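You operate a simulated robot arm through the tools that you are given. There is no shell and no other tool. Be economical: measure what you need, move in short steps, check, and stop when the job is done.

The job below is to be done with a simulated two-armed robot. You get a single attempt, and the scene is never put back.

JOB
The chiller shows CLOG: stop it, fit the white strainer, holding its pot steady, and restart.
Fine: the brown strainer goes in the steel dish; no strainer comes out while it runs.

It is judged by the outcome, as a careful person would: the job done as asked, and still so three seconds after it is handed in. It fails if anything else is knocked over, pushed out of place, dropped, spilled or broken.

ROBOT AND FRAMES
Two 7-joint arms with fingered hands on one trunk, on a base that drives. Base frame: it is fixed to the floor where the robot stands at the start and does not move with it; the origin is under the middle of the robot, x ahead of it, y to its left, z up. Units: m, degrees, N and s.
The left shoulder is at the start at [0.125, 0.182, 0.994], the right one opposite. With the tool pointing down near the work surface each hand reaches from about 0.1 to 0.88 m from the robot's upright axis, wherever it stands, measured 20 degrees to its own side. Places, roughly: bore of the strainer housing [0.8, 0.5, 0.9]; chiller [0.8, 0.5, 0.6]; chiller dial [0.9, 0.1, 0.8]; chiller switch [0.6, 0.1, 0.8]; drain valve [0.7, 0.1, 0.4]; steel dish [1, 0.6, 0.9]. Payload 3.8 kg a hand.
The TCP of each hand is the grasp point between the finger pads, 0.03 m short of the fingertips. In the tool frame z runs along the fingers and y along their closing line. The gripper opens to 0.104 m. The gripper's body begins 0.035 m behind the TCP. The gripper is a hand of 4 fingers: y runs from the thumb to the fingers, the wrist lies at [-0.017, -0.104, -0.178] in the tool frame, and closing takes about 1.5 s.
Orientation is told as [roll, pitch, yaw] about the base's x, y, z axes, in that order, counted from this pose: with the fingers straight down and the wrist toward the robot, the tool's x, y and z point along [0, 1, 0], [1, 0, 0] and [0, 0, -1] of the base frame.

CONTROLS
- The arms move only by the tool servo_tool. It takes "left_deltas", "right_deltas" or both (then of equal length, played together; a hand with none holds still); each is one flat list of numbers, 7 for each row, row after row: the finger opening in m, from 0 to 0.104, then the shift along the tool's x, y, z in units of 30 mm (1.0 is 30 mm), then the turn, a rotation vector about the tool's x, y, z in units of 6 degrees (1.0 is 6 degrees). In form: [gripper, dx, dy, dz, rx, ry, rz, gripper, dx, dy, dz, rx, ry, rz, ...]. A call has 1 to 12 rows; each row shifts and turns the commanded pose from where the row before left it, along the tool's axes as they then stand. A call with a number of a shift or a turn outside -1 to 1 is refused whole. Each row takes 0.2 s and may step no farther than 0.05 m and 8.6 degrees from the row before; otherwise, or with a gripper value out of range, the whole call is refused. A pose out of reach is approached as far as the arm can. The call stops where the force on the tool passes 90 N (or 10 N more than at its start, if that is more) or the arm is blocked; 0.2 s more then pass. Each finger travels about 0.072 m/s and halts on what it meets, pressing with about 31 N; the grip force reading is that of the motor and also rises with nothing between the fingers. The clock runs only during rows and for 0.2 s after the last one: add rows that do not move to give the fingers time. The reply holds the time, the measured pose of the TCP, the force on the tool along the base axes, the opening and the grip force, in the units named above and with some noise, with the torque about the TCP (base axes, N m) and any sound that the robot's microphone picked up.
- Cameras (640 x 400 px; columns grow to the right, rows downward): "scene" is now at [0.2264, 0.0428, 1.2106]; the picture's right is [0.47, -0.88, 0.00], its down [-0.15, -0.08, -0.99] and it looks along [0.87, 0.46, -0.17] (base axes); focal length 214 px, centre (320, 200). "left" rides on the left gripper at [-0.066, -0.09, -0.126] in its tool frame; the picture's right is [-0.78, -0.30, 0.56], its down [0.57, -0.70, 0.42] and it looks along [0.27, 0.65, 0.71] (tool axes); focal length 275 px, centre (320, 200). "right" rides on the right gripper at [0.066, -0.09, -0.125] in its tool frame; the picture's right is [-0.78, 0.30, -0.56], its down [-0.57, -0.70, 0.42] and it looks along [-0.27, 0.65, 0.71] (tool axes); focal length 275 px, centre (320, 200). There is no depth. A picture from a camera that has moved, and an enlarged one, comes with that camera's place and axes in the base frame and with its lens.
- capture(camera): a new picture of that camera. The clock stands still meanwhile.
- raise_lower(by): slides the trunk up (or, below 0, down) by that many m; the arms and the scene camera ride with it, the base frame stays. It gives what a move gives, with no picture.
- base_move(legs): drives the robot by 1 to 6 legs, each [ahead, left, turn to the left] in m, m and degrees, along the robot's own axes; the way and the turn of a leg run together, so that a leg with both is an arc; at most 1.5 m and 180 degrees a leg. The arms and the cameras ride along, it lands a little off, and it stops where it bumps. It gives what a move gives.
- grasp_type(shape, hand): the hand has 4 fingers and takes this shape, open, in about a second: jaw (thumb against the fingers, like two jaws); tri (thumb and two fingers); tip (a fingertip pinch); poke (one finger out to press); point (the index stretched); flat (the hand flat); cup (the hand cupped); fist (a fist). The gripper value then closes the fingers along that shape, each until it touches; the sizes above hold for jaw. It gives what a move gives, with no picture.
- head_to(pan, tilt): turns the head with the scene camera to pan (to the left, within 86 degrees either way) and tilt (down, from -29 to 69), counted from straight ahead of the robot. It gives what a move gives.
- inspect(camera, box): a new picture of the part [left, top, right, bottom] of that camera's present view, enlarged. The clock stands still meanwhile.
- finish_job(): hands the job in; it is judged then, once.

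Go step by step. Nothing tells you exact positions but the pictures and the camera data: compare them with the known pose of the tool, close in by small moves and look again before you grip or let go. The budget is 120 turns and 108 pictures, counting those below and the enlarged ones. Unless the task says otherwise, let go and move clear before handing in, and close with one line.

The tools are called after ">>>" by a JSON object that holds its "fn" and its "kwargs". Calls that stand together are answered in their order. servo_tool: Moves the arms, as the interface text tells. Its arguments: {"type":"object","properties":{"left_deltas":{"type":"array","items":{"type":"number"}},"right_deltas":{"type":"array","items":{"type":"number"}}},"required":[]} The other tools are called the same way: raise_lower (by) slides the trunk up or down; grasp_type (shape, hand) gives the hand a shape; base_move (legs) drives the base; head_to (pan, tilt) turns the head that bears the scene camera; capture (camera) takes a picture; inspect (camera, box) takes an enlarged picture of a part of a camera's view; finish_job () hands the job in.

At the start:

```text
t: 0.0
left_position: [0.4429, 0.3996, 1.2525]
left_tcp_rot: [0.0, 0.1, 0.0]
left_wrist_force: [0.5, -0.7, -1.5]
left_ft_torque: [-0.02, -0.02, 0.01]
left_finger_gap: 0.1038
left_grip_force: 0.1
left_shape: jaw
right_position: [0.4814, 0.013, 1.249]
right_tcp_rot: [0.1, -0.1, 0.0]
right_wrist_force: [0.3, 0.0, -0.5]
right_ft_torque: [0.0, -0.01, -0.02]
right_finger_gap: 0.1034
right_grip_force: 0.0
right_shape: jaw
trunk travel left (down, up): [-0.15, 0.606]
robot x, y, heading: [-0.0029, 0.0015, 0.2]
head pan, tilt: [28.1, 9.5]
```

scene: 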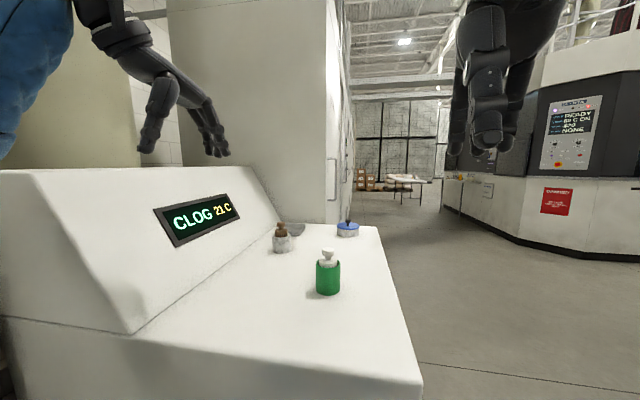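
right: 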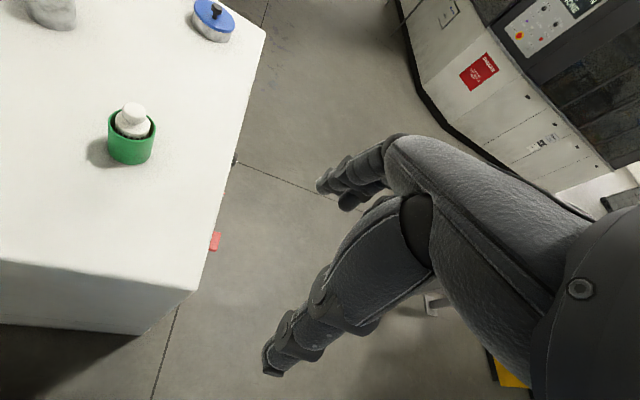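
left: 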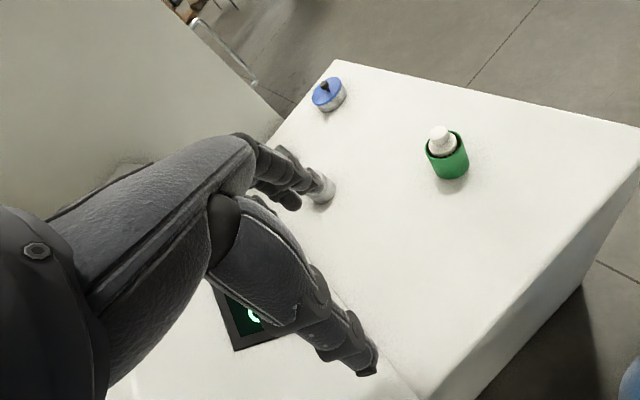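

I see the chiller with its CLOG display, the brown strainer in its housing, the white strainer in a green pot, and a blue-lidded item. The switch should be on the side facing -y, which I can't see from here, so I zoom in on the details first.

>>> {"fn": "inspect", "kwargs": {"camera": "scene", "box": [240, 200, 400, 300]}}

>>> {"fn": "inspect", "kwargs": {"camera": "right", "box": [0, 0, 320, 340]}}

>>> {"fn": "inspect", "kwargs": {"camera": "left", "box": [220, 40, 640, 302]}}

```text
4.00 times, centred on (320, 250) of scene
camera zoom: at [0.2264, 0.0428, 1.2106], right [0.47, -0.88, 0.0], down [-0.15, -0.08, -0.99], along [0.87, 0.46, -0.17], focal length 858 px, centre (320, 0)
```

zoom: 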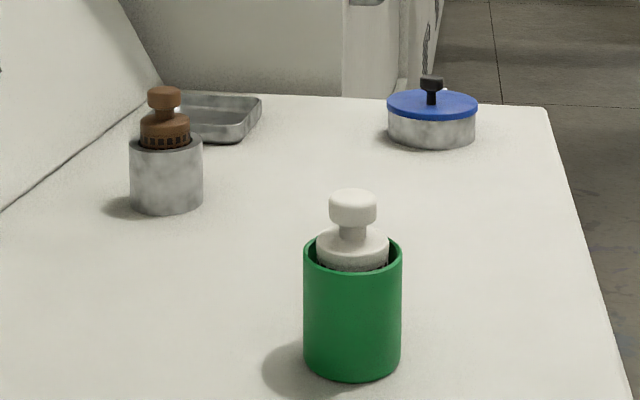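

```text
1.18 times, centred on (160, 170) of right
camera zoom: at [0.3924, 0.0791, 1.3747], right [0.3, -0.78, 0.56], down [-0.7, -0.57, -0.43], along [0.65, -0.26, -0.71], focal length 324 px, centre (508, 235)
```

zoom: 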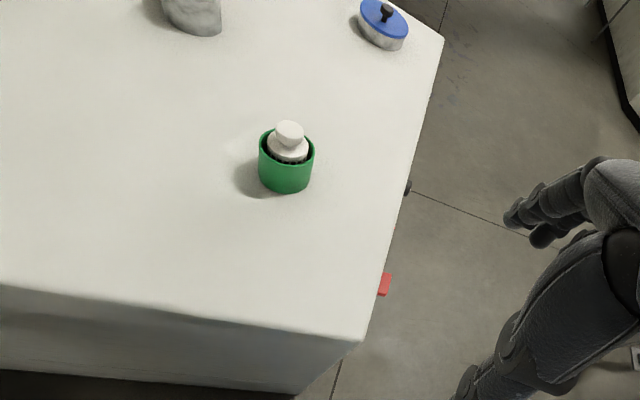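

```text
1.52 times, centred on (430, 171) of left
camera zoom: at [0.3533, 0.3333, 1.3794], right [-0.3, -0.78, -0.56], down [-0.7, 0.57, -0.42], along [0.65, 0.27, -0.71], focal length 420 px, centre (152, 244)
```

zoom: 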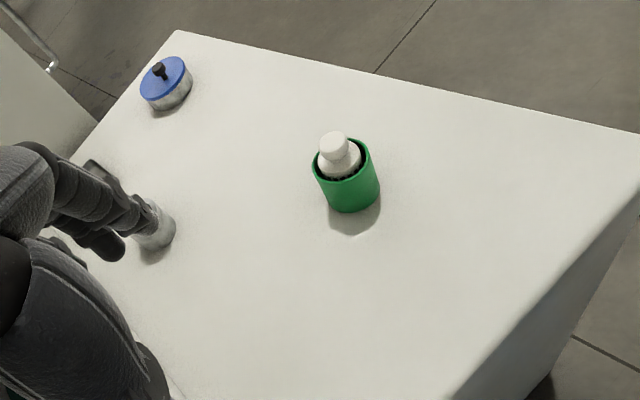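

The white strainer's knob comes out near [0.65, 0.25, 1.01], the brown one near [0.77, 0.48, 1.0], and a red switch near [0.64, 0.05, 0.8] on the side face. Next I drive right to see that face.

>>> {"fn": "base_move", "kwargs": {"legs": [[0, -0.45, 0]]}}

>>> {"fn": "head_to", "kwargs": {"pan": 35, "tilt": 25}}

>>> {"fn": "capture", "kwargs": {"camera": "scene"}}

```text
t: 2.7
left_position: [0.4411, -0.0466, 1.2529]
left_tcp_rot: [0.0, 0.0, 0.7]
left_wrist_force: [0.3, -0.6, 0.0]
left_ft_torque: [0.02, -0.03, 0.01]
left_finger_gap: 0.1036
left_grip_force: 0.1
left_shape: jaw
right_position: [0.4843, -0.4324, 1.2499]
right_tcp_rot: [0.2, 0.0, 0.8]
right_wrist_force: [-0.1, -0.7, -0.7]
right_ft_torque: [0.01, 0.01, -0.03]
right_finger_gap: 0.1033
right_grip_force: 0.1
right_shape: jaw
trunk travel left (down, up): [-0.15, 0.606]
robot x, y, heading: [0.0024, -0.4494, 0.8]
head pan, tilt: [28.1, 9.5]
```

```text
t: 3.5
left_position: [0.4414, -0.0452, 1.2547]
left_tcp_rot: [0.0, 0.0, 0.8]
left_wrist_force: [0.6, -0.5, -0.5]
left_ft_torque: [0.0, 0.01, 0.0]
left_finger_gap: 0.1034
left_grip_force: 0.1
left_shape: jaw
right_position: [0.4843, -0.4308, 1.2498]
right_tcp_rot: [0.1, 0.0, 0.6]
right_wrist_force: [-0.1, -0.6, -0.8]
right_ft_torque: [0.0, 0.03, -0.02]
right_finger_gap: 0.1038
right_grip_force: 0.0
right_shape: jaw
trunk travel left (down, up): [-0.15, 0.606]
robot x, y, heading: [0.0014, -0.4507, 0.9]
head pan, tilt: [35.0, 25.0]
```

```text
101 pictures are left
camera scene: at [0.222, -0.3956, 1.1855], right [0.58, -0.81, 0.0], down [-0.34, -0.25, -0.91], along [0.74, 0.53, -0.42], focal length 214 px, centre (320, 200)
```

scene: 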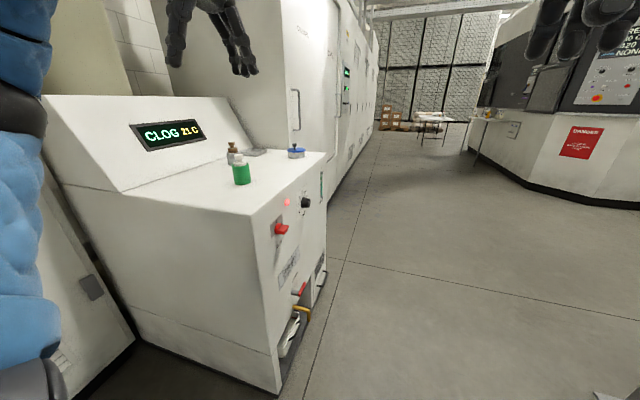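

>>> {"fn": "inspect", "kwargs": {"camera": "scene", "box": [240, 170, 344, 235]}}

>>> {"fn": "inspect", "kwargs": {"camera": "scene", "box": [220, 180, 380, 380]}}

>>> {"fn": "capture", "kwargs": {"camera": "left"}}

```text
6.15 times, centred on (292, 202) of scene
camera zoom: at [0.222, -0.3956, 1.1855], right [0.58, -0.81, 0.0], down [-0.34, -0.25, -0.91], along [0.74, 0.53, -0.42], focal length 1320 px, centre (492, 185)
```

zoom: 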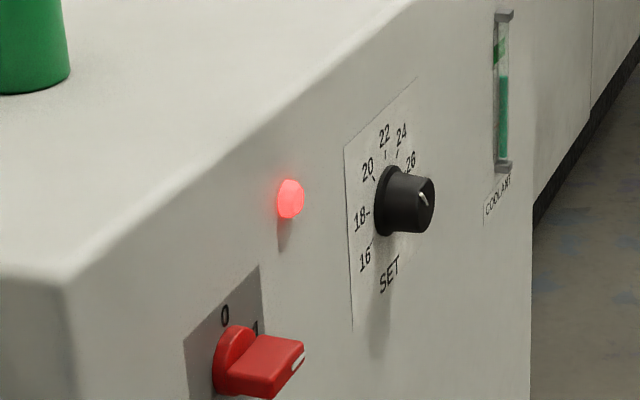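

```text
2.00 times, centred on (300, 280) of scene
camera zoom: at [0.222, -0.3956, 1.1855], right [0.58, -0.81, 0.0], down [-0.34, -0.25, -0.91], along [0.74, 0.53, -0.42], focal length 429 px, centre (360, 40)
```

zoom: 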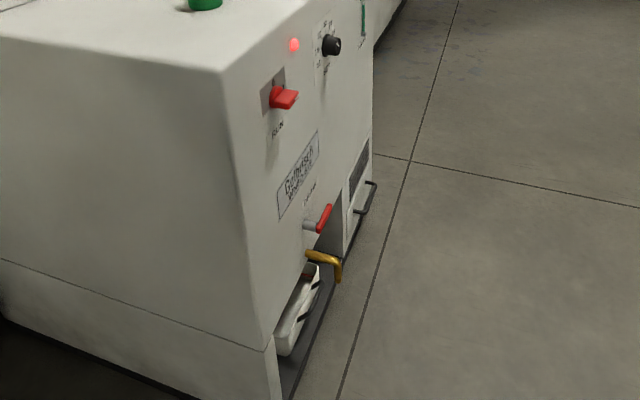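

```text
98 pictures are left
camera left: at [0.3521, -0.1127, 1.3795], right [-0.29, -0.78, -0.56], down [-0.71, 0.56, -0.42], along [0.65, 0.27, -0.71], focal length 275 px, centre (320, 200)
```

left: 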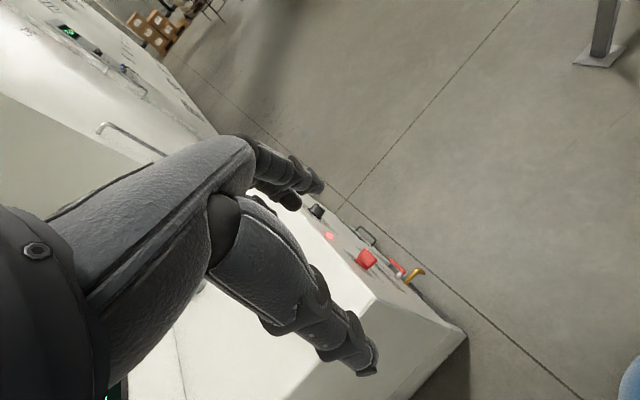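

The chiller is turned about 18°, and its side face carries a rotary switch with 0/1 marks, a lamp, a dial and a drain valve. I drive round to face that side.

>>> {"fn": "base_move", "kwargs": {"legs": [[0.95, -0.2, 0], [0, 0, 107]]}}

>>> {"fn": "head_to", "kwargs": {"pan": 0, "tilt": 35}}

>>> {"fn": "capture", "kwargs": {"camera": "scene"}}

```text
t: 13.0
left_position: [0.438, -0.336, 1.2534]
left_tcp_rot: [-0.1, -0.1, 107.8]
left_wrist_force: [0.6, 0.2, -0.4]
left_ft_torque: [0.02, 0.0, 0.01]
left_finger_gap: 0.1034
left_grip_force: 0.1
left_shape: jaw
right_position: [0.7929, -0.1801, 1.2504]
right_tcp_rot: [0.2, 0.0, 107.7]
right_wrist_force: [-0.4, -0.1, 0.5]
right_ft_torque: [-0.02, -0.01, -0.04]
right_finger_gap: 0.1037
right_grip_force: 0.1
right_shape: jaw
trunk travel left (down, up): [-0.15, 0.606]
robot x, y, heading: [0.9528, -0.6309, 107.7]
head pan, tilt: [35.0, 25.0]
```

```text
t: 14.1
left_position: [0.4359, -0.3361, 1.2521]
left_tcp_rot: [0.0, 0.0, 107.8]
left_wrist_force: [0.8, 0.4, -0.9]
left_ft_torque: [0.02, 0.02, -0.01]
left_finger_gap: 0.1038
left_grip_force: 0.0
left_shape: jaw
right_position: [0.7938, -0.1812, 1.2499]
right_tcp_rot: [0.1, 0.0, 107.8]
right_wrist_force: [-1.1, 0.3, 0.6]
right_ft_torque: [-0.03, -0.01, -0.02]
right_finger_gap: 0.1038
right_grip_force: 0.1
right_shape: jaw
trunk travel left (down, up): [-0.15, 0.606]
robot x, y, heading: [0.9516, -0.6349, 107.9]
head pan, tilt: [0.0, 35.0]
```

```text
97 pictures are left
camera scene: at [0.88, -0.4146, 1.1697], right [0.95, 0.31, 0.0], down [0.18, -0.55, -0.82], along [-0.25, 0.78, -0.57], focal length 214 px, centre (320, 200)
```

scene: 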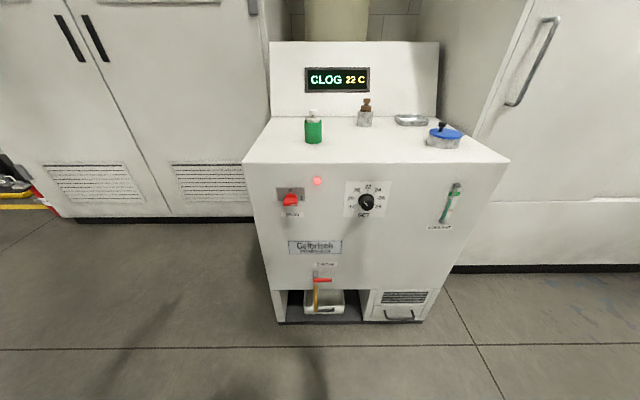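

I now face the control side squarely, so I zoom in on the controls and the deck.

>>> {"fn": "inspect", "kwargs": {"camera": "scene", "box": [264, 165, 360, 225]}}

>>> {"fn": "inspect", "kwargs": {"camera": "scene", "box": [280, 60, 480, 185]}}

```text
6.67 times, centred on (312, 195) of scene
camera zoom: at [0.88, -0.4146, 1.1697], right [0.95, 0.31, 0.0], down [0.18, -0.55, -0.82], along [-0.25, 0.78, -0.57], focal length 1430 px, centre (373, 233)
```

zoom: 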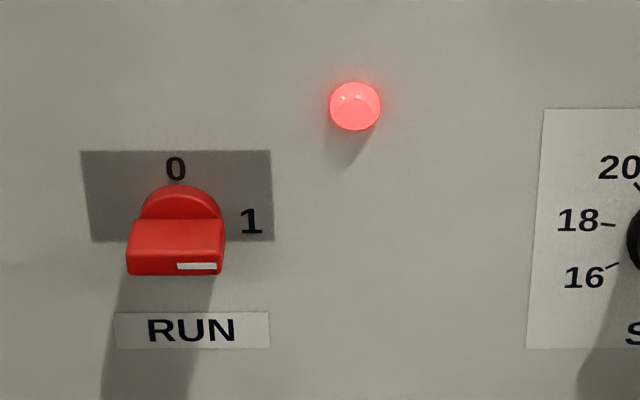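

```text
3.20 times, centred on (380, 122) of scene
camera zoom: at [0.88, -0.4146, 1.1697], right [0.95, 0.31, 0.0], down [0.18, -0.55, -0.82], along [-0.25, 0.78, -0.57], focal length 686 px, centre (128, 448)
```

zoom: 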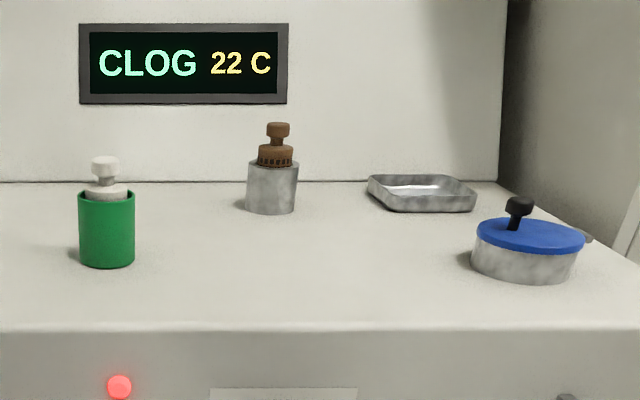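

The red rotary switch, wing at about [0.640, 0.049, 0.803], points to 1, and 0 is at the top. I'll turn it with the right hand pointing forward, so I shift the base left and pitch the right hand.

>>> {"fn": "base_move", "kwargs": {"legs": [[0.05, 0.28, 0]]}}

>>> {"fn": "servo_tool", "kwargs": {"right_deltas": [0.104, 0, 0, 0, -1, 0, 0, 0.104, 0, 0, 0, -1, 0, 0, 0.104, 0, 0, 0, -1, 0, 0, 0.104, 0, 0, 0, -1, 0, 0, 0.104, 0, 0, 0, -1, 0, 0, 0.104, 0, 0, 0, -1, 0, 0, 0.104, 0, 0, 0, -1, 0, 0, 0.104, 0, 0, 0, -1, 0, 0, 0.104, 0, 0, 0, -1, 0, 0, 0.104, 0, 0, 0, -1, 0, 0]}}

>>> {"fn": "servo_tool", "kwargs": {"right_deltas": [0.104, -1, 0, 0, -1, 0, 0, 0.104, -1, 0, 0, -1, 0, 0, 0.104, -1, 0, 0, -1, 0, 0, 0.104, -1, 0, 0, -1, 0, 0, 0.104, -1, 0, 0, -1, 0, 0, 0.104, -1, -1, 0, 0, 0, 0, 0.104, 0, -1, 0, 0, 0, 0, 0.104, 0, -1, 0, 0, 0, 0, 0.104, 0, -1, 0, 0, 0, 0, 0.104, 0, -1, 0, 0, 0, 0, 0.104, 0, -1, 0, 0, 0, 0, 0.104, 0, -1, 0, 0, 0, 0]}}

>>> {"fn": "capture", "kwargs": {"camera": "scene"}}

```text
t: 16.0
left_position: [0.1531, -0.373, 1.2522]
left_tcp_rot: [-0.1, 0.0, 107.6]
left_wrist_force: [0.1, 0.3, 0.2]
left_ft_torque: [0.02, 0.02, 0.0]
left_finger_gap: 0.1035
left_grip_force: 0.1
left_shape: jaw
right_position: [0.5085, -0.2196, 1.2505]
right_tcp_rot: [0.0, 0.0, 107.7]
right_wrist_force: [-0.5, -0.1, 0.6]
right_ft_torque: [0.01, 0.0, 0.01]
right_finger_gap: 0.1036
right_grip_force: 0.1
right_shape: jaw
trunk travel left (down, up): [-0.15, 0.606]
robot x, y, heading: [0.6676, -0.677, 107.9]
head pan, tilt: [0.0, 35.0]
```

```text
t: 18.2
left_position: [0.154, -0.3717, 1.2544]
left_tcp_rot: [0.0, 0.0, 107.6]
left_wrist_force: [-0.2, -0.5, 0.4]
left_ft_torque: [0.02, -0.03, 0.0]
left_finger_gap: 0.1038
left_grip_force: 0.0
left_shape: jaw
right_position: [0.5102, -0.219, 1.2507]
right_tcp_rot: [0.2, -60.1, 107.4]
right_wrist_force: [-0.2, -0.4, -0.6]
right_ft_torque: [0.01, -0.04, 0.02]
right_finger_gap: 0.104
right_grip_force: 0.1
right_shape: jaw
trunk travel left (down, up): [-0.15, 0.606]
robot x, y, heading: [0.6671, -0.6689, 107.9]
head pan, tilt: [0.0, 35.0]
```

```text
t: 20.8
left_position: [0.1531, -0.3727, 1.2516]
left_tcp_rot: [0.1, 0.0, 107.6]
left_wrist_force: [-0.3, -0.2, -1.2]
left_ft_torque: [0.0, 0.02, -0.02]
left_finger_gap: 0.1037
left_grip_force: 0.1
left_shape: jaw
right_position: [0.5831, -0.1573, 1.1402]
right_tcp_rot: [26.7, -89.5, 80.5]
right_wrist_force: [1.0, -0.5, 0.5]
right_ft_torque: [0.02, -0.01, 0.01]
right_finger_gap: 0.1035
right_grip_force: 0.0
right_shape: jaw
right hand out of reach, approached as far as the arm can: row 5, 6, 7, 8, 9, 10, 11, 12
trunk travel left (down, up): [-0.15, 0.606]
robot x, y, heading: [0.6649, -0.67, 107.4]
head pan, tilt: [0.0, 35.0]
```

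```text
94 pictures are left
camera scene: at [0.596, -0.4523, 1.1695], right [0.95, 0.3, 0.0], down [0.17, -0.55, -0.82], along [-0.25, 0.78, -0.57], focal length 214 px, centre (320, 200)
```

scene: 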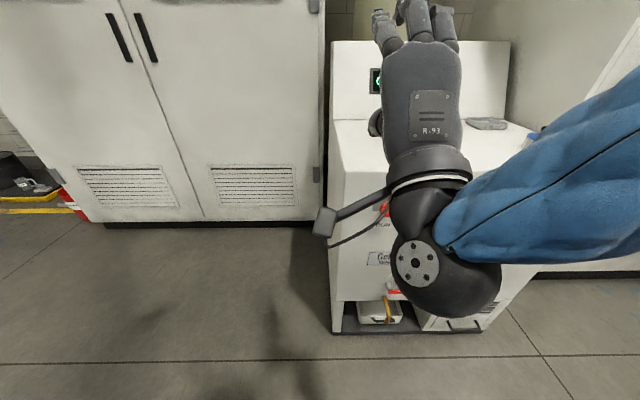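

The arm stalled near full pitch at this height. I lower the hand, where the wrist should have more freedom, and see how the pose recovers.

>>> {"fn": "servo_tool", "kwargs": {"right_deltas": [0.104, 0, -1, 0, 0, 0, 0, 0.104, 0, -1, 0, 0, 0, 0, 0.104, 0, -1, 0, 0, 0, 0, 0.104, 0, -1, 0, 0, 0, 0, 0.104, 0, -1, 0, 0, 0, 0, 0.104, 0, -1, 0, 0, 0, 0]}}

```text
t: 22.2
left_position: [0.1546, -0.372, 1.2537]
left_tcp_rot: [0.0, 0.0, 107.6]
left_wrist_force: [1.0, -0.1, 0.2]
left_ft_torque: [0.0, 0.03, 0.01]
left_finger_gap: 0.1037
left_grip_force: 0.2
left_shape: jaw
right_position: [0.5434, -0.1486, 1.0588]
right_tcp_rot: [34.6, -89.6, 72.8]
right_wrist_force: [-0.1, -0.3, -1.3]
right_ft_torque: [0.01, -0.01, -0.03]
right_finger_gap: 0.1038
right_grip_force: 0.0
right_shape: jaw
right hand out of reach, approached as far as the arm can: row 1, 2, 3, 4, 5, 6
trunk travel left (down, up): [-0.15, 0.606]
robot x, y, heading: [0.6667, -0.6703, 107.4]
head pan, tilt: [0.0, 35.0]
```

A fully forward palm isn't reachable for this wrist, so I'll push the switch wing round with one stretched finger at a flatter pitch. I back the pitch off to about -60°, shape the hand to poke and look.

>>> {"fn": "servo_tool", "kwargs": {"right_deltas": [0.104, 0, 0, 0, 1, 0, 0, 0.104, 0, 0, 0, 1, 0, 0, 0.104, 0, 0, 0, 1, 0, 0, 0.104, 0, 0, 0, 1, 0, 0, 0.104, 0, 0, 0, 1, 0, 0, 0.104, 0, 0, -0.5, 0, 0, 0, 0.104, 0, 0, -0.5, 0, 0, 0]}}

>>> {"fn": "grasp_type", "kwargs": {"hand": "right", "shape": "poke"}}

>>> {"fn": "capture", "kwargs": {"camera": "scene"}}

>>> {"fn": "capture", "kwargs": {"camera": "right"}}

```text
t: 23.8
left_position: [0.1537, -0.3722, 1.2528]
left_tcp_rot: [0.1, 0.1, 107.6]
left_wrist_force: [0.0, -0.1, 0.1]
left_ft_torque: [-0.01, 0.04, 0.0]
left_finger_gap: 0.1035
left_grip_force: 0.1
left_shape: jaw
right_position: [0.5504, -0.1726, 1.0744]
right_tcp_rot: [0.0, -59.9, 107.5]
right_wrist_force: [-1.0, 0.1, 0.0]
right_ft_torque: [0.01, 0.05, 0.02]
right_finger_gap: 0.1039
right_grip_force: 0.0
right_shape: jaw
trunk travel left (down, up): [-0.15, 0.606]
robot x, y, heading: [0.6668, -0.6732, 107.6]
head pan, tilt: [0.0, 35.0]
```

```text
t: 24.7
left_position: [0.1535, -0.3725, 1.2531]
left_tcp_rot: [0.0, 0.1, 107.5]
left_wrist_force: [-0.1, -0.7, -0.4]
left_ft_torque: [-0.03, 0.0, -0.01]
left_finger_gap: 0.1037
left_grip_force: 0.0
left_shape: jaw
right_position: [0.5503, -0.1723, 1.074]
right_tcp_rot: [0.3, -60.0, 107.3]
right_wrist_force: [-0.2, 0.9, 0.4]
right_ft_torque: [0.02, 0.01, -0.02]
right_finger_gap: 0.0
right_grip_force: 0.0
right_shape: poke
trunk travel left (down, up): [-0.15, 0.606]
robot x, y, heading: [0.6719, -0.6736, 107.5]
head pan, tilt: [0.0, 35.0]
```

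```text
93 pictures are left
camera scene: at [0.5961, -0.4525, 1.1697], right [0.95, 0.3, 0.0], down [0.17, -0.55, -0.82], along [-0.25, 0.78, -0.57], focal length 214 px, centre (320, 200)
```

scene: 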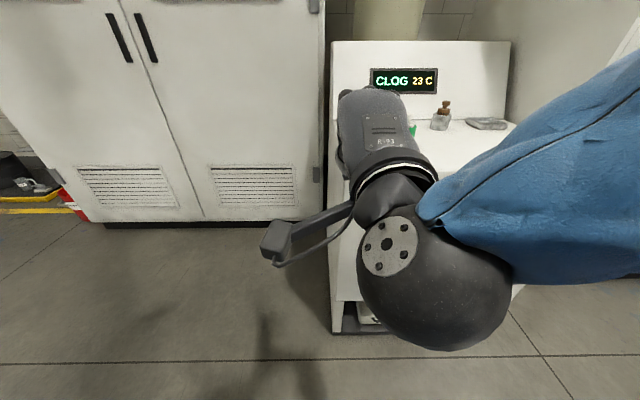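

```text
92 pictures are left
camera right: at [0.5339, -0.3386, 1.058], right [0.84, -0.08, 0.53], down [0.54, 0.19, -0.82], along [-0.03, 0.98, 0.2], focal length 275 px, centre (320, 200)
```

right: 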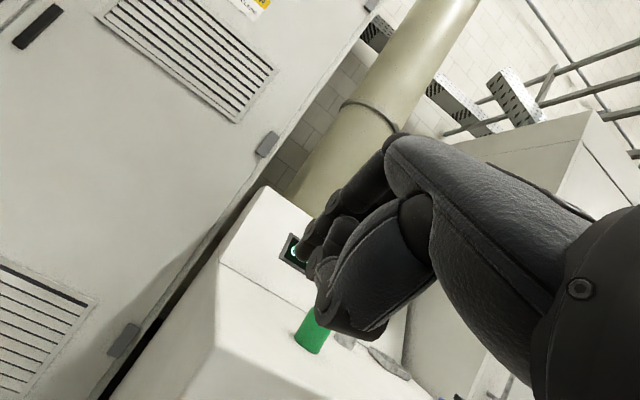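

The head view of the switch is blocked by the right hand, so I turn the left hand to use its wrist camera as a side view.

>>> {"fn": "servo_tool", "kwargs": {"left_deltas": [0.104, 0, 0, 0, 0, 0, 1, 0.104, 0, 0, 0, 0, 0, 1, 0.104, 0, 0, 0, 0, 0, 1, 0.104, 0, 0, 0, 0, 0, 1, 0.104, 0, 0, 0, 0, 0, 1, 0.104, 0, 0, 0, 0, 0, 1, 0.104, 0, 0, 0, 0, 0, 1, 0.104, 0, 0, 0, 0, 0, 1, 0.104, 0, 0, 0, 0, 0, 1, 0.104, 0, 0, 0, 0, 0, 1, 0.104, 0, 0, 0, 0, 0, 1]}}

>>> {"fn": "capture", "kwargs": {"camera": "left"}}

```text
t: 27.1
left_position: [0.158, -0.37, 1.2452]
left_tcp_rot: [0.1, -0.1, 41.6]
left_wrist_force: [0.2, -0.6, 0.1]
left_ft_torque: [-0.02, -0.01, 0.01]
left_finger_gap: 0.1041
left_grip_force: 0.0
left_shape: jaw
left hand out of reach, approached as far as the arm can: row 11
right_position: [0.5492, -0.1728, 1.0726]
right_tcp_rot: [0.1, -60.0, 107.3]
right_wrist_force: [-0.3, 0.0, 0.4]
right_ft_torque: [0.04, -0.04, 0.0]
right_finger_gap: 0.0
right_grip_force: 0.0
right_shape: poke
trunk travel left (down, up): [-0.15, 0.606]
robot x, y, heading: [0.6689, -0.6745, 108.0]
head pan, tilt: [0.0, 35.0]
```

```text
91 pictures are left
camera left: at [0.1342, -0.4803, 1.3709], right [0.29, -0.78, -0.56], down [-0.9, -0.04, -0.43], along [0.31, 0.63, -0.71], focal length 275 px, centre (320, 200)
```

left: 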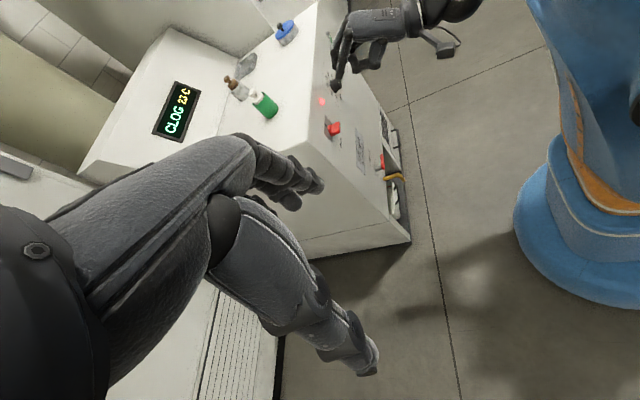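

This view shows both the switch and the poking finger. I zoom in.

>>> {"fn": "inspect", "kwargs": {"camera": "left", "box": [300, 0, 460, 150]}}

```text
2.67 times, centred on (380, 75) of left
camera zoom: at [0.1342, -0.4803, 1.3709], right [0.29, -0.78, -0.56], down [-0.9, -0.04, -0.43], along [0.31, 0.63, -0.71], focal length 734 px, centre (160, 533)
```

zoom: 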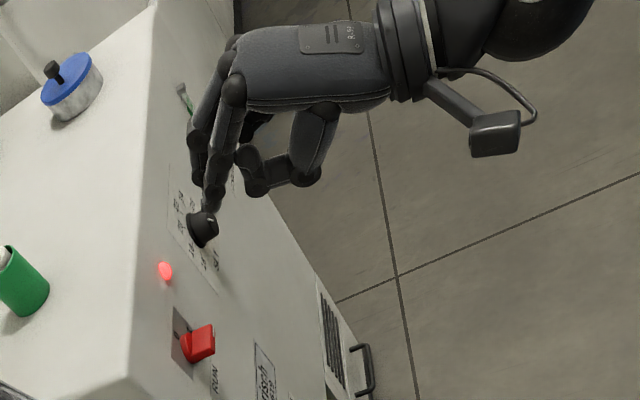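

The poking fingertip lies about 3 cm past the TCP, and the switch wing is at about [0.638, 0.055, 0.803]. I flatten the pitch and bring the finger down, standing off from the wing's right end.

>>> {"fn": "servo_tool", "kwargs": {"right_deltas": [0, 0, 0, 0, -1, 0, 0, 0, 0, 0, 0, -1, 0, 0, 0, -0.56, -0.9, 0.4, -1, 0, 0, 0, -0.56, -0.9, 0.4, 0, 0, 0, 0, -0.56, -0.9, 0.4, 0, 0, 0, 0, -0.56, -0.9, 0.4, 0, 0, 0, 0, -0.56, -0.9, 0.4, 0, 0, 0, 0, -0.56, -0.9, 0.4, 0, 0, 0, 0, -0.56, -0.9, 0.4, 0, 0, 0, 0, -0.56, -0.9, 0.4, 0, 0, 0, 0, -0.56, -0.9, 0.4, 0, 0, 0, 0, -0.56, -0.9, 0.4, 0, 0, 0]}}

>>> {"fn": "inspect", "kwargs": {"camera": "left", "box": [280, 60, 440, 160]}}

```text
t: 29.7
left_position: [0.1579, -0.3703, 1.2441]
left_tcp_rot: [0.0, -0.1, 41.8]
left_wrist_force: [-0.2, -0.3, 0.8]
left_ft_torque: [-0.01, -0.03, 0.0]
left_finger_gap: 0.1034
left_grip_force: 0.0
left_shape: jaw
right_position: [0.5698, -0.1559, 0.9891]
right_tcp_rot: [0.3, -77.8, 107.2]
right_wrist_force: [-0.7, -0.2, -0.1]
right_ft_torque: [-0.02, 0.02, -0.03]
right_finger_gap: 0.0
right_grip_force: 0.1
right_shape: poke
right hand out of reach, approached as far as the arm can: row 5, 6, 7, 8, 9, 10, 11, 12
trunk travel left (down, up): [-0.15, 0.606]
robot x, y, heading: [0.6659, -0.6746, 107.5]
head pan, tilt: [0.0, 35.0]
```

```text
4.00 times, centred on (360, 110) of left
camera zoom: at [0.1345, -0.4804, 1.371], right [0.29, -0.78, -0.56], down [-0.9, -0.04, -0.43], along [0.31, 0.63, -0.71], focal length 1101 px, centre (160, 560)
```

zoom: 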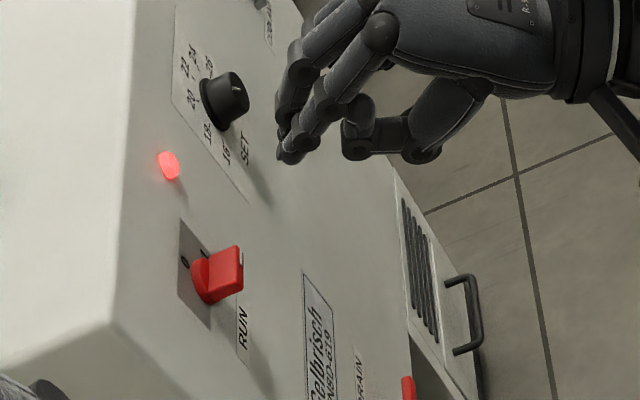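

The wrist limit comes from the high shoulder, so I lower the trunk and check the view again.

>>> {"fn": "raise_lower", "kwargs": {"by": -0.15}}

>>> {"fn": "servo_tool", "kwargs": {"right_deltas": [0, -0.9, -0.2, 0, 0, 0, 0, 0, -0.9, -0.2, 0, 0, 0, 0, 0, -0.9, -0.2, 0, 0, 0, 0, 0, -0.9, -0.2, 0, 0, 0, 0]}}

>>> {"fn": "capture", "kwargs": {"camera": "left"}}

```text
t: 31.5
left_position: [0.123, -0.2601, 1.0201]
left_tcp_rot: [-10.9, 4.7, 41.1]
left_wrist_force: [0.2, -0.5, 0.0]
left_ft_torque: [0.01, 0.04, -0.01]
left_finger_gap: 0.1038
left_grip_force: 0.1
left_shape: jaw
right_position: [0.5503, -0.1003, 0.7547]
right_tcp_rot: [0.1, -66.1, 107.4]
right_wrist_force: [-0.7, 0.1, -0.1]
right_ft_torque: [0.01, -0.03, -0.01]
right_finger_gap: 0.0
right_grip_force: 0.1
right_shape: poke
trunk travel left (down, up): [0.0, 0.756]
robot x, y, heading: [0.6714, -0.6775, 107.4]
head pan, tilt: [0.0, 35.0]
```

```text
t: 32.5
left_position: [0.1228, -0.2601, 1.0196]
left_tcp_rot: [-11.0, 4.9, 41.2]
left_wrist_force: [0.0, 0.4, 0.0]
left_ft_torque: [0.01, 0.01, -0.01]
left_finger_gap: 0.1036
left_grip_force: 0.0
left_shape: jaw
right_position: [0.5694, -0.1044, 0.7653]
right_tcp_rot: [0.2, -65.8, 107.4]
right_wrist_force: [0.4, -0.8, 0.0]
right_ft_torque: [0.0, -0.01, 0.01]
right_finger_gap: 0.0
right_grip_force: 0.1
right_shape: poke
right hand out of reach, approached as far as the arm can: row 1, 2, 3, 4
trunk travel left (down, up): [0.0, 0.756]
robot x, y, heading: [0.6706, -0.6772, 107.5]
head pan, tilt: [0.0, 35.0]
```

```text
88 pictures are left
camera left: at [0.0908, -0.3423, 1.1628], right [0.32, -0.87, -0.37], down [-0.88, -0.13, -0.47], along [0.36, 0.48, -0.8], focal length 275 px, centre (320, 200)
```

left: 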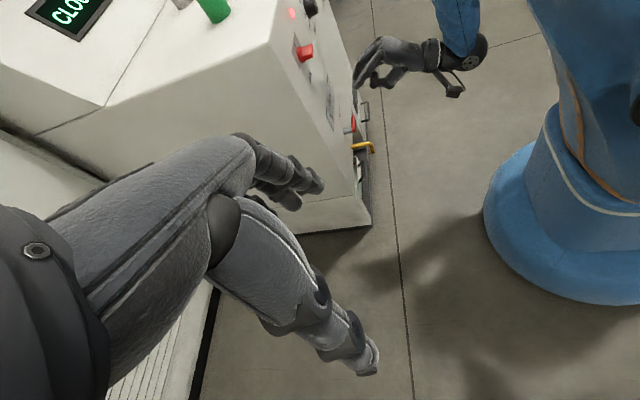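

The stall seems to be lateral, since the right arm works best near the body's centre line. I shift the base right so the hand lines up with the wing's right end.

>>> {"fn": "base_move", "kwargs": {"legs": [[0, -0.15, 0]]}}

>>> {"fn": "servo_tool", "kwargs": {"right_deltas": [0, 0, -0.3, 0, 0, 0, 0, 0, 0, -0.3, 0, 0, 0, 0]}}

>>> {"fn": "capture", "kwargs": {"camera": "left"}}

>>> {"fn": "capture", "kwargs": {"camera": "scene"}}

```text
t: 33.9
left_position: [0.264, -0.2153, 1.02]
left_tcp_rot: [-10.9, 4.7, 41.4]
left_wrist_force: [-0.3, 0.8, 0.2]
left_ft_torque: [0.01, 0.02, -0.01]
left_finger_gap: 0.1038
left_grip_force: 0.1
left_shape: jaw
right_position: [0.712, -0.0596, 0.7659]
right_tcp_rot: [0.1, -65.8, 107.4]
right_wrist_force: [0.0, -0.3, 0.5]
right_ft_torque: [-0.01, 0.04, -0.02]
right_finger_gap: 0.0002
right_grip_force: 0.0
right_shape: poke
trunk travel left (down, up): [0.0, 0.756]
robot x, y, heading: [0.8111, -0.6274, 107.6]
head pan, tilt: [0.0, 35.0]
```

```text
t: 34.5
left_position: [0.2637, -0.2147, 1.0196]
left_tcp_rot: [-10.9, 4.8, 41.3]
left_wrist_force: [-0.1, -0.2, -0.2]
left_ft_torque: [-0.01, 0.02, 0.01]
left_finger_gap: 0.1039
left_grip_force: 0.2
left_shape: jaw
right_position: [0.7137, -0.0602, 0.7653]
right_tcp_rot: [0.1, -65.9, 107.3]
right_wrist_force: [0.5, -0.2, 0.3]
right_ft_torque: [0.02, 0.04, -0.01]
right_finger_gap: 0.0003
right_grip_force: 0.1
right_shape: poke
right hand out of reach, approached as far as the arm can: row 1, 2
trunk travel left (down, up): [0.0, 0.756]
robot x, y, heading: [0.8104, -0.6287, 107.9]
head pan, tilt: [0.0, 35.0]
```

```text
87 pictures are left
camera left: at [0.2334, -0.298, 1.1629], right [0.33, -0.87, -0.37], down [-0.88, -0.13, -0.47], along [0.36, 0.48, -0.8], focal length 275 px, centre (320, 200)
```

left: 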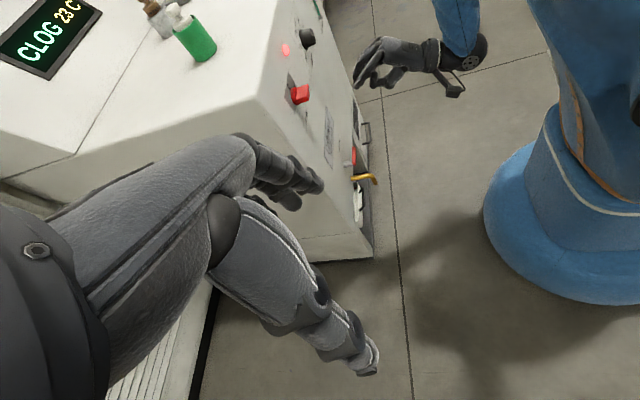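

```text
86 pictures are left
camera scene: at [0.7105, -0.3182, 1.0092], right [0.95, 0.3, 0.0], down [0.17, -0.55, -0.82], along [-0.25, 0.78, -0.57], focal length 214 px, centre (320, 200)
```

scene: 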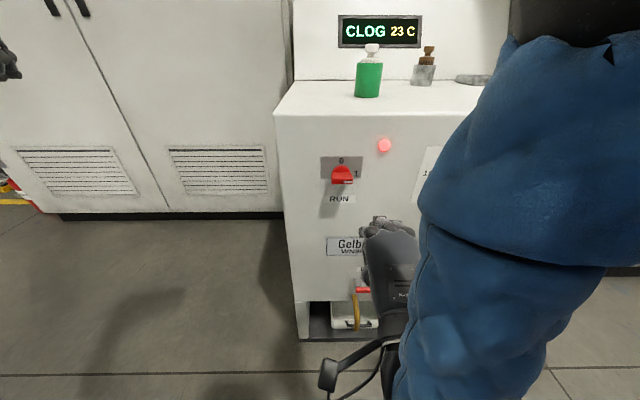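

The switch is visible in both views now. I move the fingertip left, up and forward towards a spot just under the wing's right end.

>>> {"fn": "servo_tool", "kwargs": {"right_deltas": [0, 0.26, 0.43, 0.42, 0, 0, 0, 0, 0.26, 0.43, 0.42, 0, 0, 0, 0, 0.26, 0.43, 0.42, 0, 0, 0]}}

>>> {"fn": "inspect", "kwargs": {"camera": "left", "box": [260, 20, 420, 120]}}

>>> {"fn": "inspect", "kwargs": {"camera": "scene", "box": [290, 130, 450, 230]}}

```text
t: 35.3
left_position: [0.2652, -0.2154, 1.0193]
left_tcp_rot: [-10.9, 4.7, 41.3]
left_wrist_force: [-0.2, 0.2, -0.8]
left_ft_torque: [-0.02, -0.03, -0.01]
left_finger_gap: 0.1038
left_grip_force: 0.1
left_shape: jaw
right_position: [0.674, -0.0178, 0.7862]
right_tcp_rot: [0.0, -65.8, 107.7]
right_wrist_force: [0.0, -0.2, 0.1]
right_ft_torque: [0.01, 0.0, 0.0]
right_finger_gap: 0.0
right_grip_force: 0.1
right_shape: poke
trunk travel left (down, up): [0.0, 0.756]
robot x, y, heading: [0.8137, -0.6283, 107.7]
head pan, tilt: [0.0, 35.0]
```

```text
4.00 times, centred on (340, 70) of left
camera zoom: at [0.2335, -0.2979, 1.1629], right [0.33, -0.87, -0.37], down [-0.88, -0.13, -0.47], along [0.36, 0.48, -0.8], focal length 1101 px, centre (240, 720)
```

zoom: 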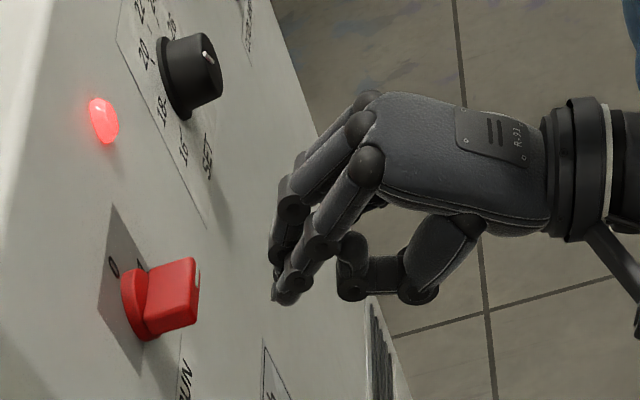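

```text
4.00 times, centred on (370, 180) of scene
camera zoom: at [0.7106, -0.3181, 1.0091], right [0.95, 0.3, 0.0], down [0.17, -0.55, -0.82], along [-0.25, 0.78, -0.57], focal length 858 px, centre (120, 280)
```

zoom: 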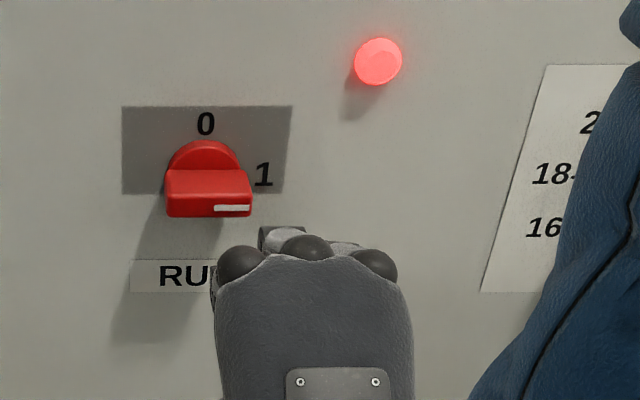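

The fingertip is at about [0.675, 0.011, 0.767], just below and in front of the wing's right end. I push it in under the wing.

>>> {"fn": "servo_tool", "kwargs": {"right_deltas": [0, 0.05, 0.2, 0.42, 0, 0, 0, 0, 0.05, 0.2, 0.42, 0, 0, 0, 0, 0, 0.17, 0.42, 0, 0, 0, 0, 0, 0.17, 0.4, 0, 0, 0]}}

>>> {"fn": "inspect", "kwargs": {"camera": "left", "box": [260, 50, 372, 120]}}

>>> {"fn": "inspect", "kwargs": {"camera": "scene", "box": [290, 130, 450, 230]}}

```text
t: 36.3
left_position: [0.2662, -0.2167, 1.02]
left_tcp_rot: [-10.8, 4.7, 41.4]
left_wrist_force: [0.4, -0.4, 0.1]
left_ft_torque: [0.0, 0.0, 0.0]
left_finger_gap: 0.104
left_grip_force: 0.1
left_shape: jaw
right_position: [0.6546, 0.0298, 0.7846]
right_tcp_rot: [0.0, -65.7, 107.8]
right_wrist_force: [8.0, -21.7, -3.3]
right_ft_torque: [0.14, 0.06, -0.2]
right_finger_gap: 0.0001
right_grip_force: 0.0
right_shape: poke
trunk travel left (down, up): [0.0, 0.756]
robot x, y, heading: [0.811, -0.629, 107.7]
head pan, tilt: [0.0, 35.0]
```

```text
5.71 times, centred on (316, 85) of left
camera zoom: at [0.2344, -0.2999, 1.1639], right [0.33, -0.87, -0.38], down [-0.88, -0.13, -0.46], along [0.36, 0.48, -0.8], focal length 1573 px, centre (343, 857)
```

zoom: 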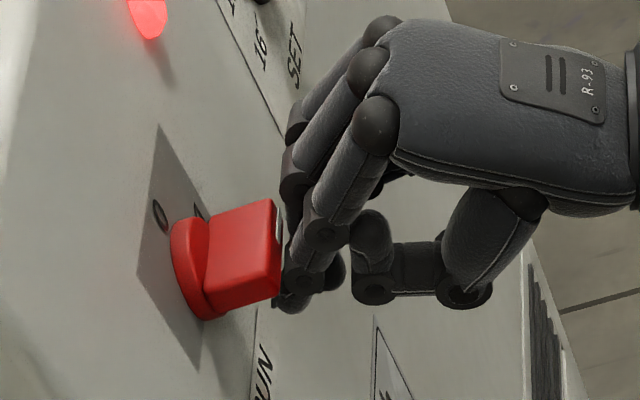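

```text
4.00 times, centred on (370, 180) of scene
camera zoom: at [0.7113, -0.32, 1.0098], right [0.95, 0.3, 0.0], down [0.17, -0.55, -0.82], along [-0.25, 0.78, -0.57], focal length 858 px, centre (120, 280)
```

zoom: 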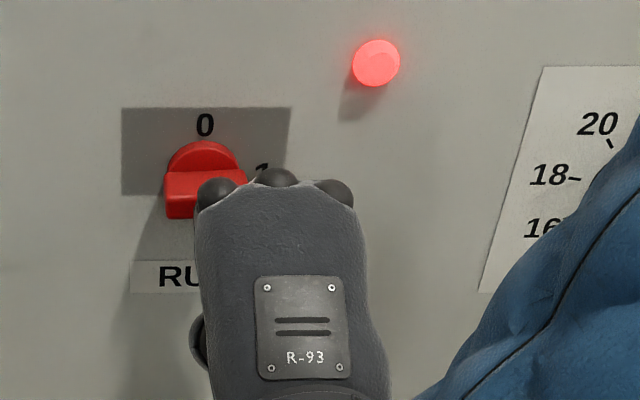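

The finger hangs steeply and pressed on the wing's front face instead of going under. I back off and go above the left end instead, since pressing it down also turns the wing towards 0.

>>> {"fn": "servo_tool", "kwargs": {"right_deltas": [0, 0, -0.41, -0.91, 0, 0, 0, 0, 0.33, 0.76, -0.34, 0, 0, 0, 0, 0.33, 0.76, -0.34, 0, 0, 0, 0, 0.33, 0.76, -0.34, 0, 0, 0, 0, 0, 0.25, 0.58, 0, 0, 0, 0, 0, 0.25, 0.58, 0, 0, 0]}}

>>> {"fn": "inspect", "kwargs": {"camera": "left", "box": [260, 50, 372, 120]}}

>>> {"fn": "inspect", "kwargs": {"camera": "scene", "box": [290, 130, 450, 230]}}

```text
t: 37.7
left_position: [0.2647, -0.2153, 1.0197]
left_tcp_rot: [-11.0, 4.9, 41.4]
left_wrist_force: [-0.5, -0.8, 0.0]
left_ft_torque: [-0.04, -0.02, 0.02]
left_finger_gap: 0.1037
left_grip_force: 0.1
left_shape: jaw
right_position: [0.6239, 0.0337, 0.859]
right_tcp_rot: [0.1, -65.8, 107.5]
right_wrist_force: [-1.2, 0.8, -0.4]
right_ft_torque: [-0.03, -0.02, 0.03]
right_finger_gap: 0.0
right_grip_force: 0.1
right_shape: poke
trunk travel left (down, up): [0.0, 0.756]
robot x, y, heading: [0.8089, -0.6342, 107.5]
head pan, tilt: [0.0, 35.0]
```

```text
5.71 times, centred on (316, 85) of left
camera zoom: at [0.2334, -0.2977, 1.1627], right [0.33, -0.87, -0.37], down [-0.88, -0.13, -0.47], along [0.36, 0.48, -0.8], focal length 1573 px, centre (343, 857)
```

zoom: 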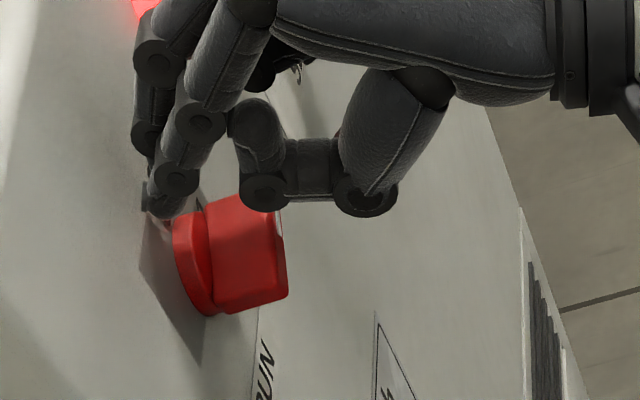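

```text
4.00 times, centred on (370, 180) of scene
camera zoom: at [0.7105, -0.318, 1.0091], right [0.95, 0.3, 0.0], down [0.17, -0.55, -0.82], along [-0.25, 0.78, -0.57], focal length 858 px, centre (120, 280)
```

zoom: 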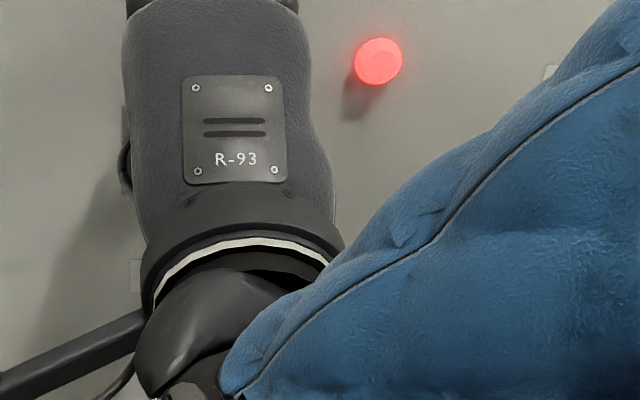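

The fingertip sits above and slightly left of the wing's left end, but the thumb hangs equally low. I tip the hand more upright about the fingertip to lift the thumb clear.

>>> {"fn": "servo_tool", "kwargs": {"right_deltas": [0, -0.09, 0.14, 0, 1, 0, 0, 0, -0.09, 0.14, 0, 1, 0, 0, 0, -0.09, 0.14, 0, 1, 0, 0, 0, 0, 0, 0, 1, 0, 0]}}

>>> {"fn": "inspect", "kwargs": {"camera": "left", "box": [260, 50, 372, 120]}}

```text
t: 38.7
left_position: [0.2654, -0.2148, 1.0187]
left_tcp_rot: [-10.9, 4.8, 41.2]
left_wrist_force: [-0.1, 0.2, 0.1]
left_ft_torque: [-0.03, 0.0, 0.0]
left_finger_gap: 0.1038
left_grip_force: 0.1
left_shape: jaw
right_position: [0.6292, 0.0414, 0.8707]
right_tcp_rot: [0.1, -41.7, 107.5]
right_wrist_force: [0.3, 0.0, 0.9]
right_ft_torque: [0.01, -0.01, -0.01]
right_finger_gap: 0.0
right_grip_force: 0.1
right_shape: poke
trunk travel left (down, up): [0.0, 0.756]
robot x, y, heading: [0.8104, -0.6299, 107.6]
head pan, tilt: [0.0, 35.0]
```

```text
5.71 times, centred on (316, 85) of left
camera zoom: at [0.2335, -0.2979, 1.1628], right [0.33, -0.87, -0.37], down [-0.88, -0.13, -0.47], along [0.36, 0.48, -0.8], focal length 1573 px, centre (343, 857)
```

zoom: 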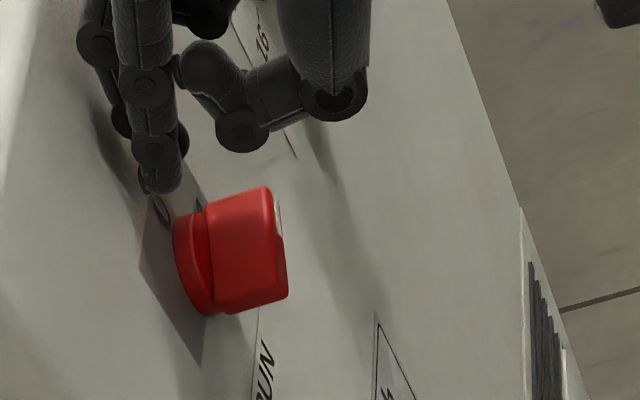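

The thumb is now clear, and the fingertip hovers about 3 cm above the wing's left end. I press down step by step.

>>> {"fn": "servo_tool", "kwargs": {"right_deltas": [0, 0, -0.27, 0.2, 0, 0, 0, 0, 0, -0.27, 0.2, 0, 0, 0, 0, 0, -0.26, 0.21, 0, 0, 0, 0, 0, -0.22, 0.25, 0, 0, 0, 0, 0, -0.22, 0.25, 0, 0, 0]}}

>>> {"fn": "inspect", "kwargs": {"camera": "left", "box": [260, 50, 372, 120]}}

```text
t: 39.9
left_position: [0.2664, -0.2188, 1.0223]
left_tcp_rot: [-10.7, 4.7, 41.3]
left_wrist_force: [1.0, -0.6, 1.0]
left_ft_torque: [0.03, -0.01, -0.01]
left_finger_gap: 0.1037
left_grip_force: 0.0
left_shape: jaw
right_position: [0.6325, 0.0323, 0.8305]
right_tcp_rot: [0.4, -42.9, 107.3]
right_wrist_force: [5.4, -4.4, 29.2]
right_ft_torque: [0.62, -0.28, -0.18]
right_finger_gap: 0.0
right_grip_force: 0.0
right_shape: poke
trunk travel left (down, up): [0.0, 0.756]
robot x, y, heading: [0.8094, -0.6295, 107.7]
head pan, tilt: [0.0, 35.0]
```

```text
5.71 times, centred on (316, 85) of left
camera zoom: at [0.2349, -0.3017, 1.1656], right [0.33, -0.87, -0.38], down [-0.88, -0.13, -0.46], along [0.35, 0.48, -0.8], focal length 1573 px, centre (343, 857)
```

zoom: 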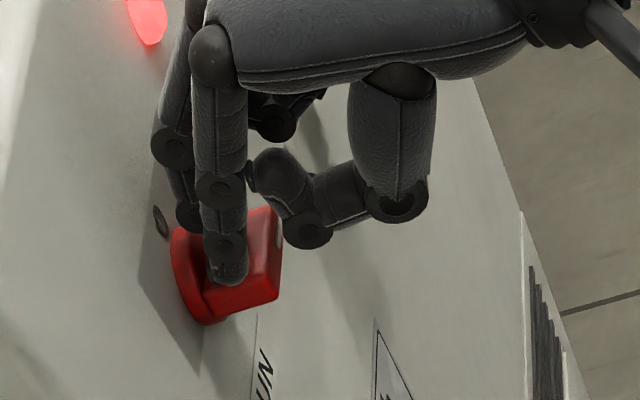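

There is contact with about 29 N up, but rather close to the pivot. I lift slightly, shift 6 mm left for leverage and press again.

>>> {"fn": "servo_tool", "kwargs": {"right_deltas": [0, 0, 0.25, -0.28, 0, 0, 0, 0, 0.25, 0.05, -0.05, 0, 0, 0, 0, 0, -0.25, 0.28, 0, 0, 0, 0, 0, -0.25, 0.28, 0, 0, 0, 0, 0, -0.25, 0.28, 0, 0, 0, 0, 0, -0.25, 0.28, 0, 0, 0]}}

>>> {"fn": "inspect", "kwargs": {"camera": "left", "box": [260, 50, 372, 120]}}

```text
t: 41.3
left_position: [0.2653, -0.2196, 1.0213]
left_tcp_rot: [-10.7, 4.5, 41.4]
left_wrist_force: [0.7, 0.4, 0.3]
left_ft_torque: [0.04, 0.02, -0.01]
left_finger_gap: 0.1035
left_grip_force: 0.0
left_shape: jaw
right_position: [0.6218, 0.0282, 0.8036]
right_tcp_rot: [0.6, -43.4, 107.6]
right_wrist_force: [-9.7, -14.7, 40.3]
right_ft_torque: [0.82, -0.79, 0.05]
right_finger_gap: 0.0002
right_grip_force: 0.1
right_shape: poke
trunk travel left (down, up): [0.0, 0.756]
robot x, y, heading: [0.8103, -0.6275, 107.9]
head pan, tilt: [0.0, 35.0]
```

```text
5.71 times, centred on (316, 85) of left
camera zoom: at [0.2337, -0.3041, 1.1657], right [0.33, -0.87, -0.38], down [-0.88, -0.13, -0.47], along [0.36, 0.48, -0.8], focal length 1573 px, centre (343, 857)
```

zoom: 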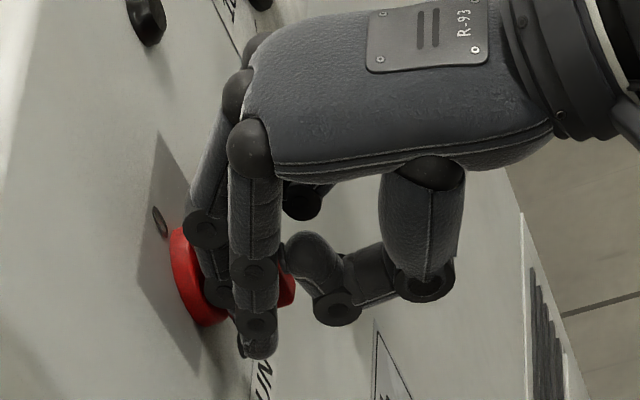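

The folded middle finger may now be pressing on the wing's other half. I retreat upward and look at the switch state.

>>> {"fn": "servo_tool", "kwargs": {"right_deltas": [0, 0.2, 0.2, -0.3, 0, 0, 0, 0, 0.2, 0.6, -0.7, 0, 0, 0, 0, 0, 0.6, -0.7, 0, 0, 0, 0, 0, 0.5, -0.8, 0, 0, 0, 0, -0.6, 0, -0.8, 0, 0, 0, 0, -0.6, 0, -0.8, 0, 0, 0]}}

>>> {"fn": "inspect", "kwargs": {"camera": "left", "box": [260, 20, 420, 120]}}

>>> {"fn": "capture", "kwargs": {"camera": "scene"}}

```text
t: 42.7
left_position: [0.2648, -0.2155, 1.0191]
left_tcp_rot: [-10.9, 4.8, 41.3]
left_wrist_force: [0.6, 0.7, 0.2]
left_ft_torque: [-0.02, 0.03, -0.01]
left_finger_gap: 0.1037
left_grip_force: 0.1
left_shape: jaw
right_position: [0.6596, 0.0019, 0.9187]
right_tcp_rot: [0.0, -41.7, 107.6]
right_wrist_force: [0.5, 0.0, 0.1]
right_ft_torque: [0.02, 0.02, -0.01]
right_finger_gap: 0.0001
right_grip_force: 0.1
right_shape: poke
trunk travel left (down, up): [0.0, 0.756]
robot x, y, heading: [0.8127, -0.6262, 107.8]
head pan, tilt: [0.0, 35.0]
```

```text
4.00 times, centred on (340, 70) of left
camera zoom: at [0.2336, -0.2983, 1.1631], right [0.33, -0.87, -0.37], down [-0.88, -0.13, -0.47], along [0.36, 0.48, -0.8], focal length 1101 px, centre (240, 720)
```

zoom: 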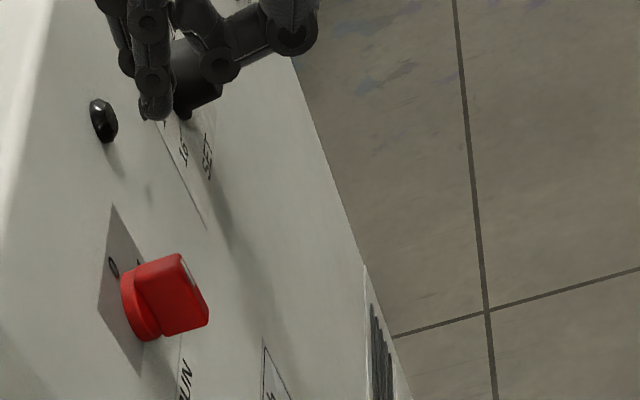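

```text
75 pictures are left
camera scene: at [0.7106, -0.3183, 1.0093], right [0.95, 0.3, 0.0], down [0.17, -0.55, -0.82], along [-0.25, 0.78, -0.57], focal length 214 px, centre (320, 200)
```

scene: 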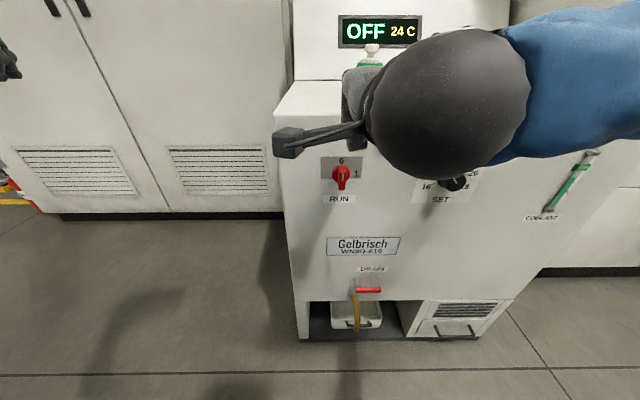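

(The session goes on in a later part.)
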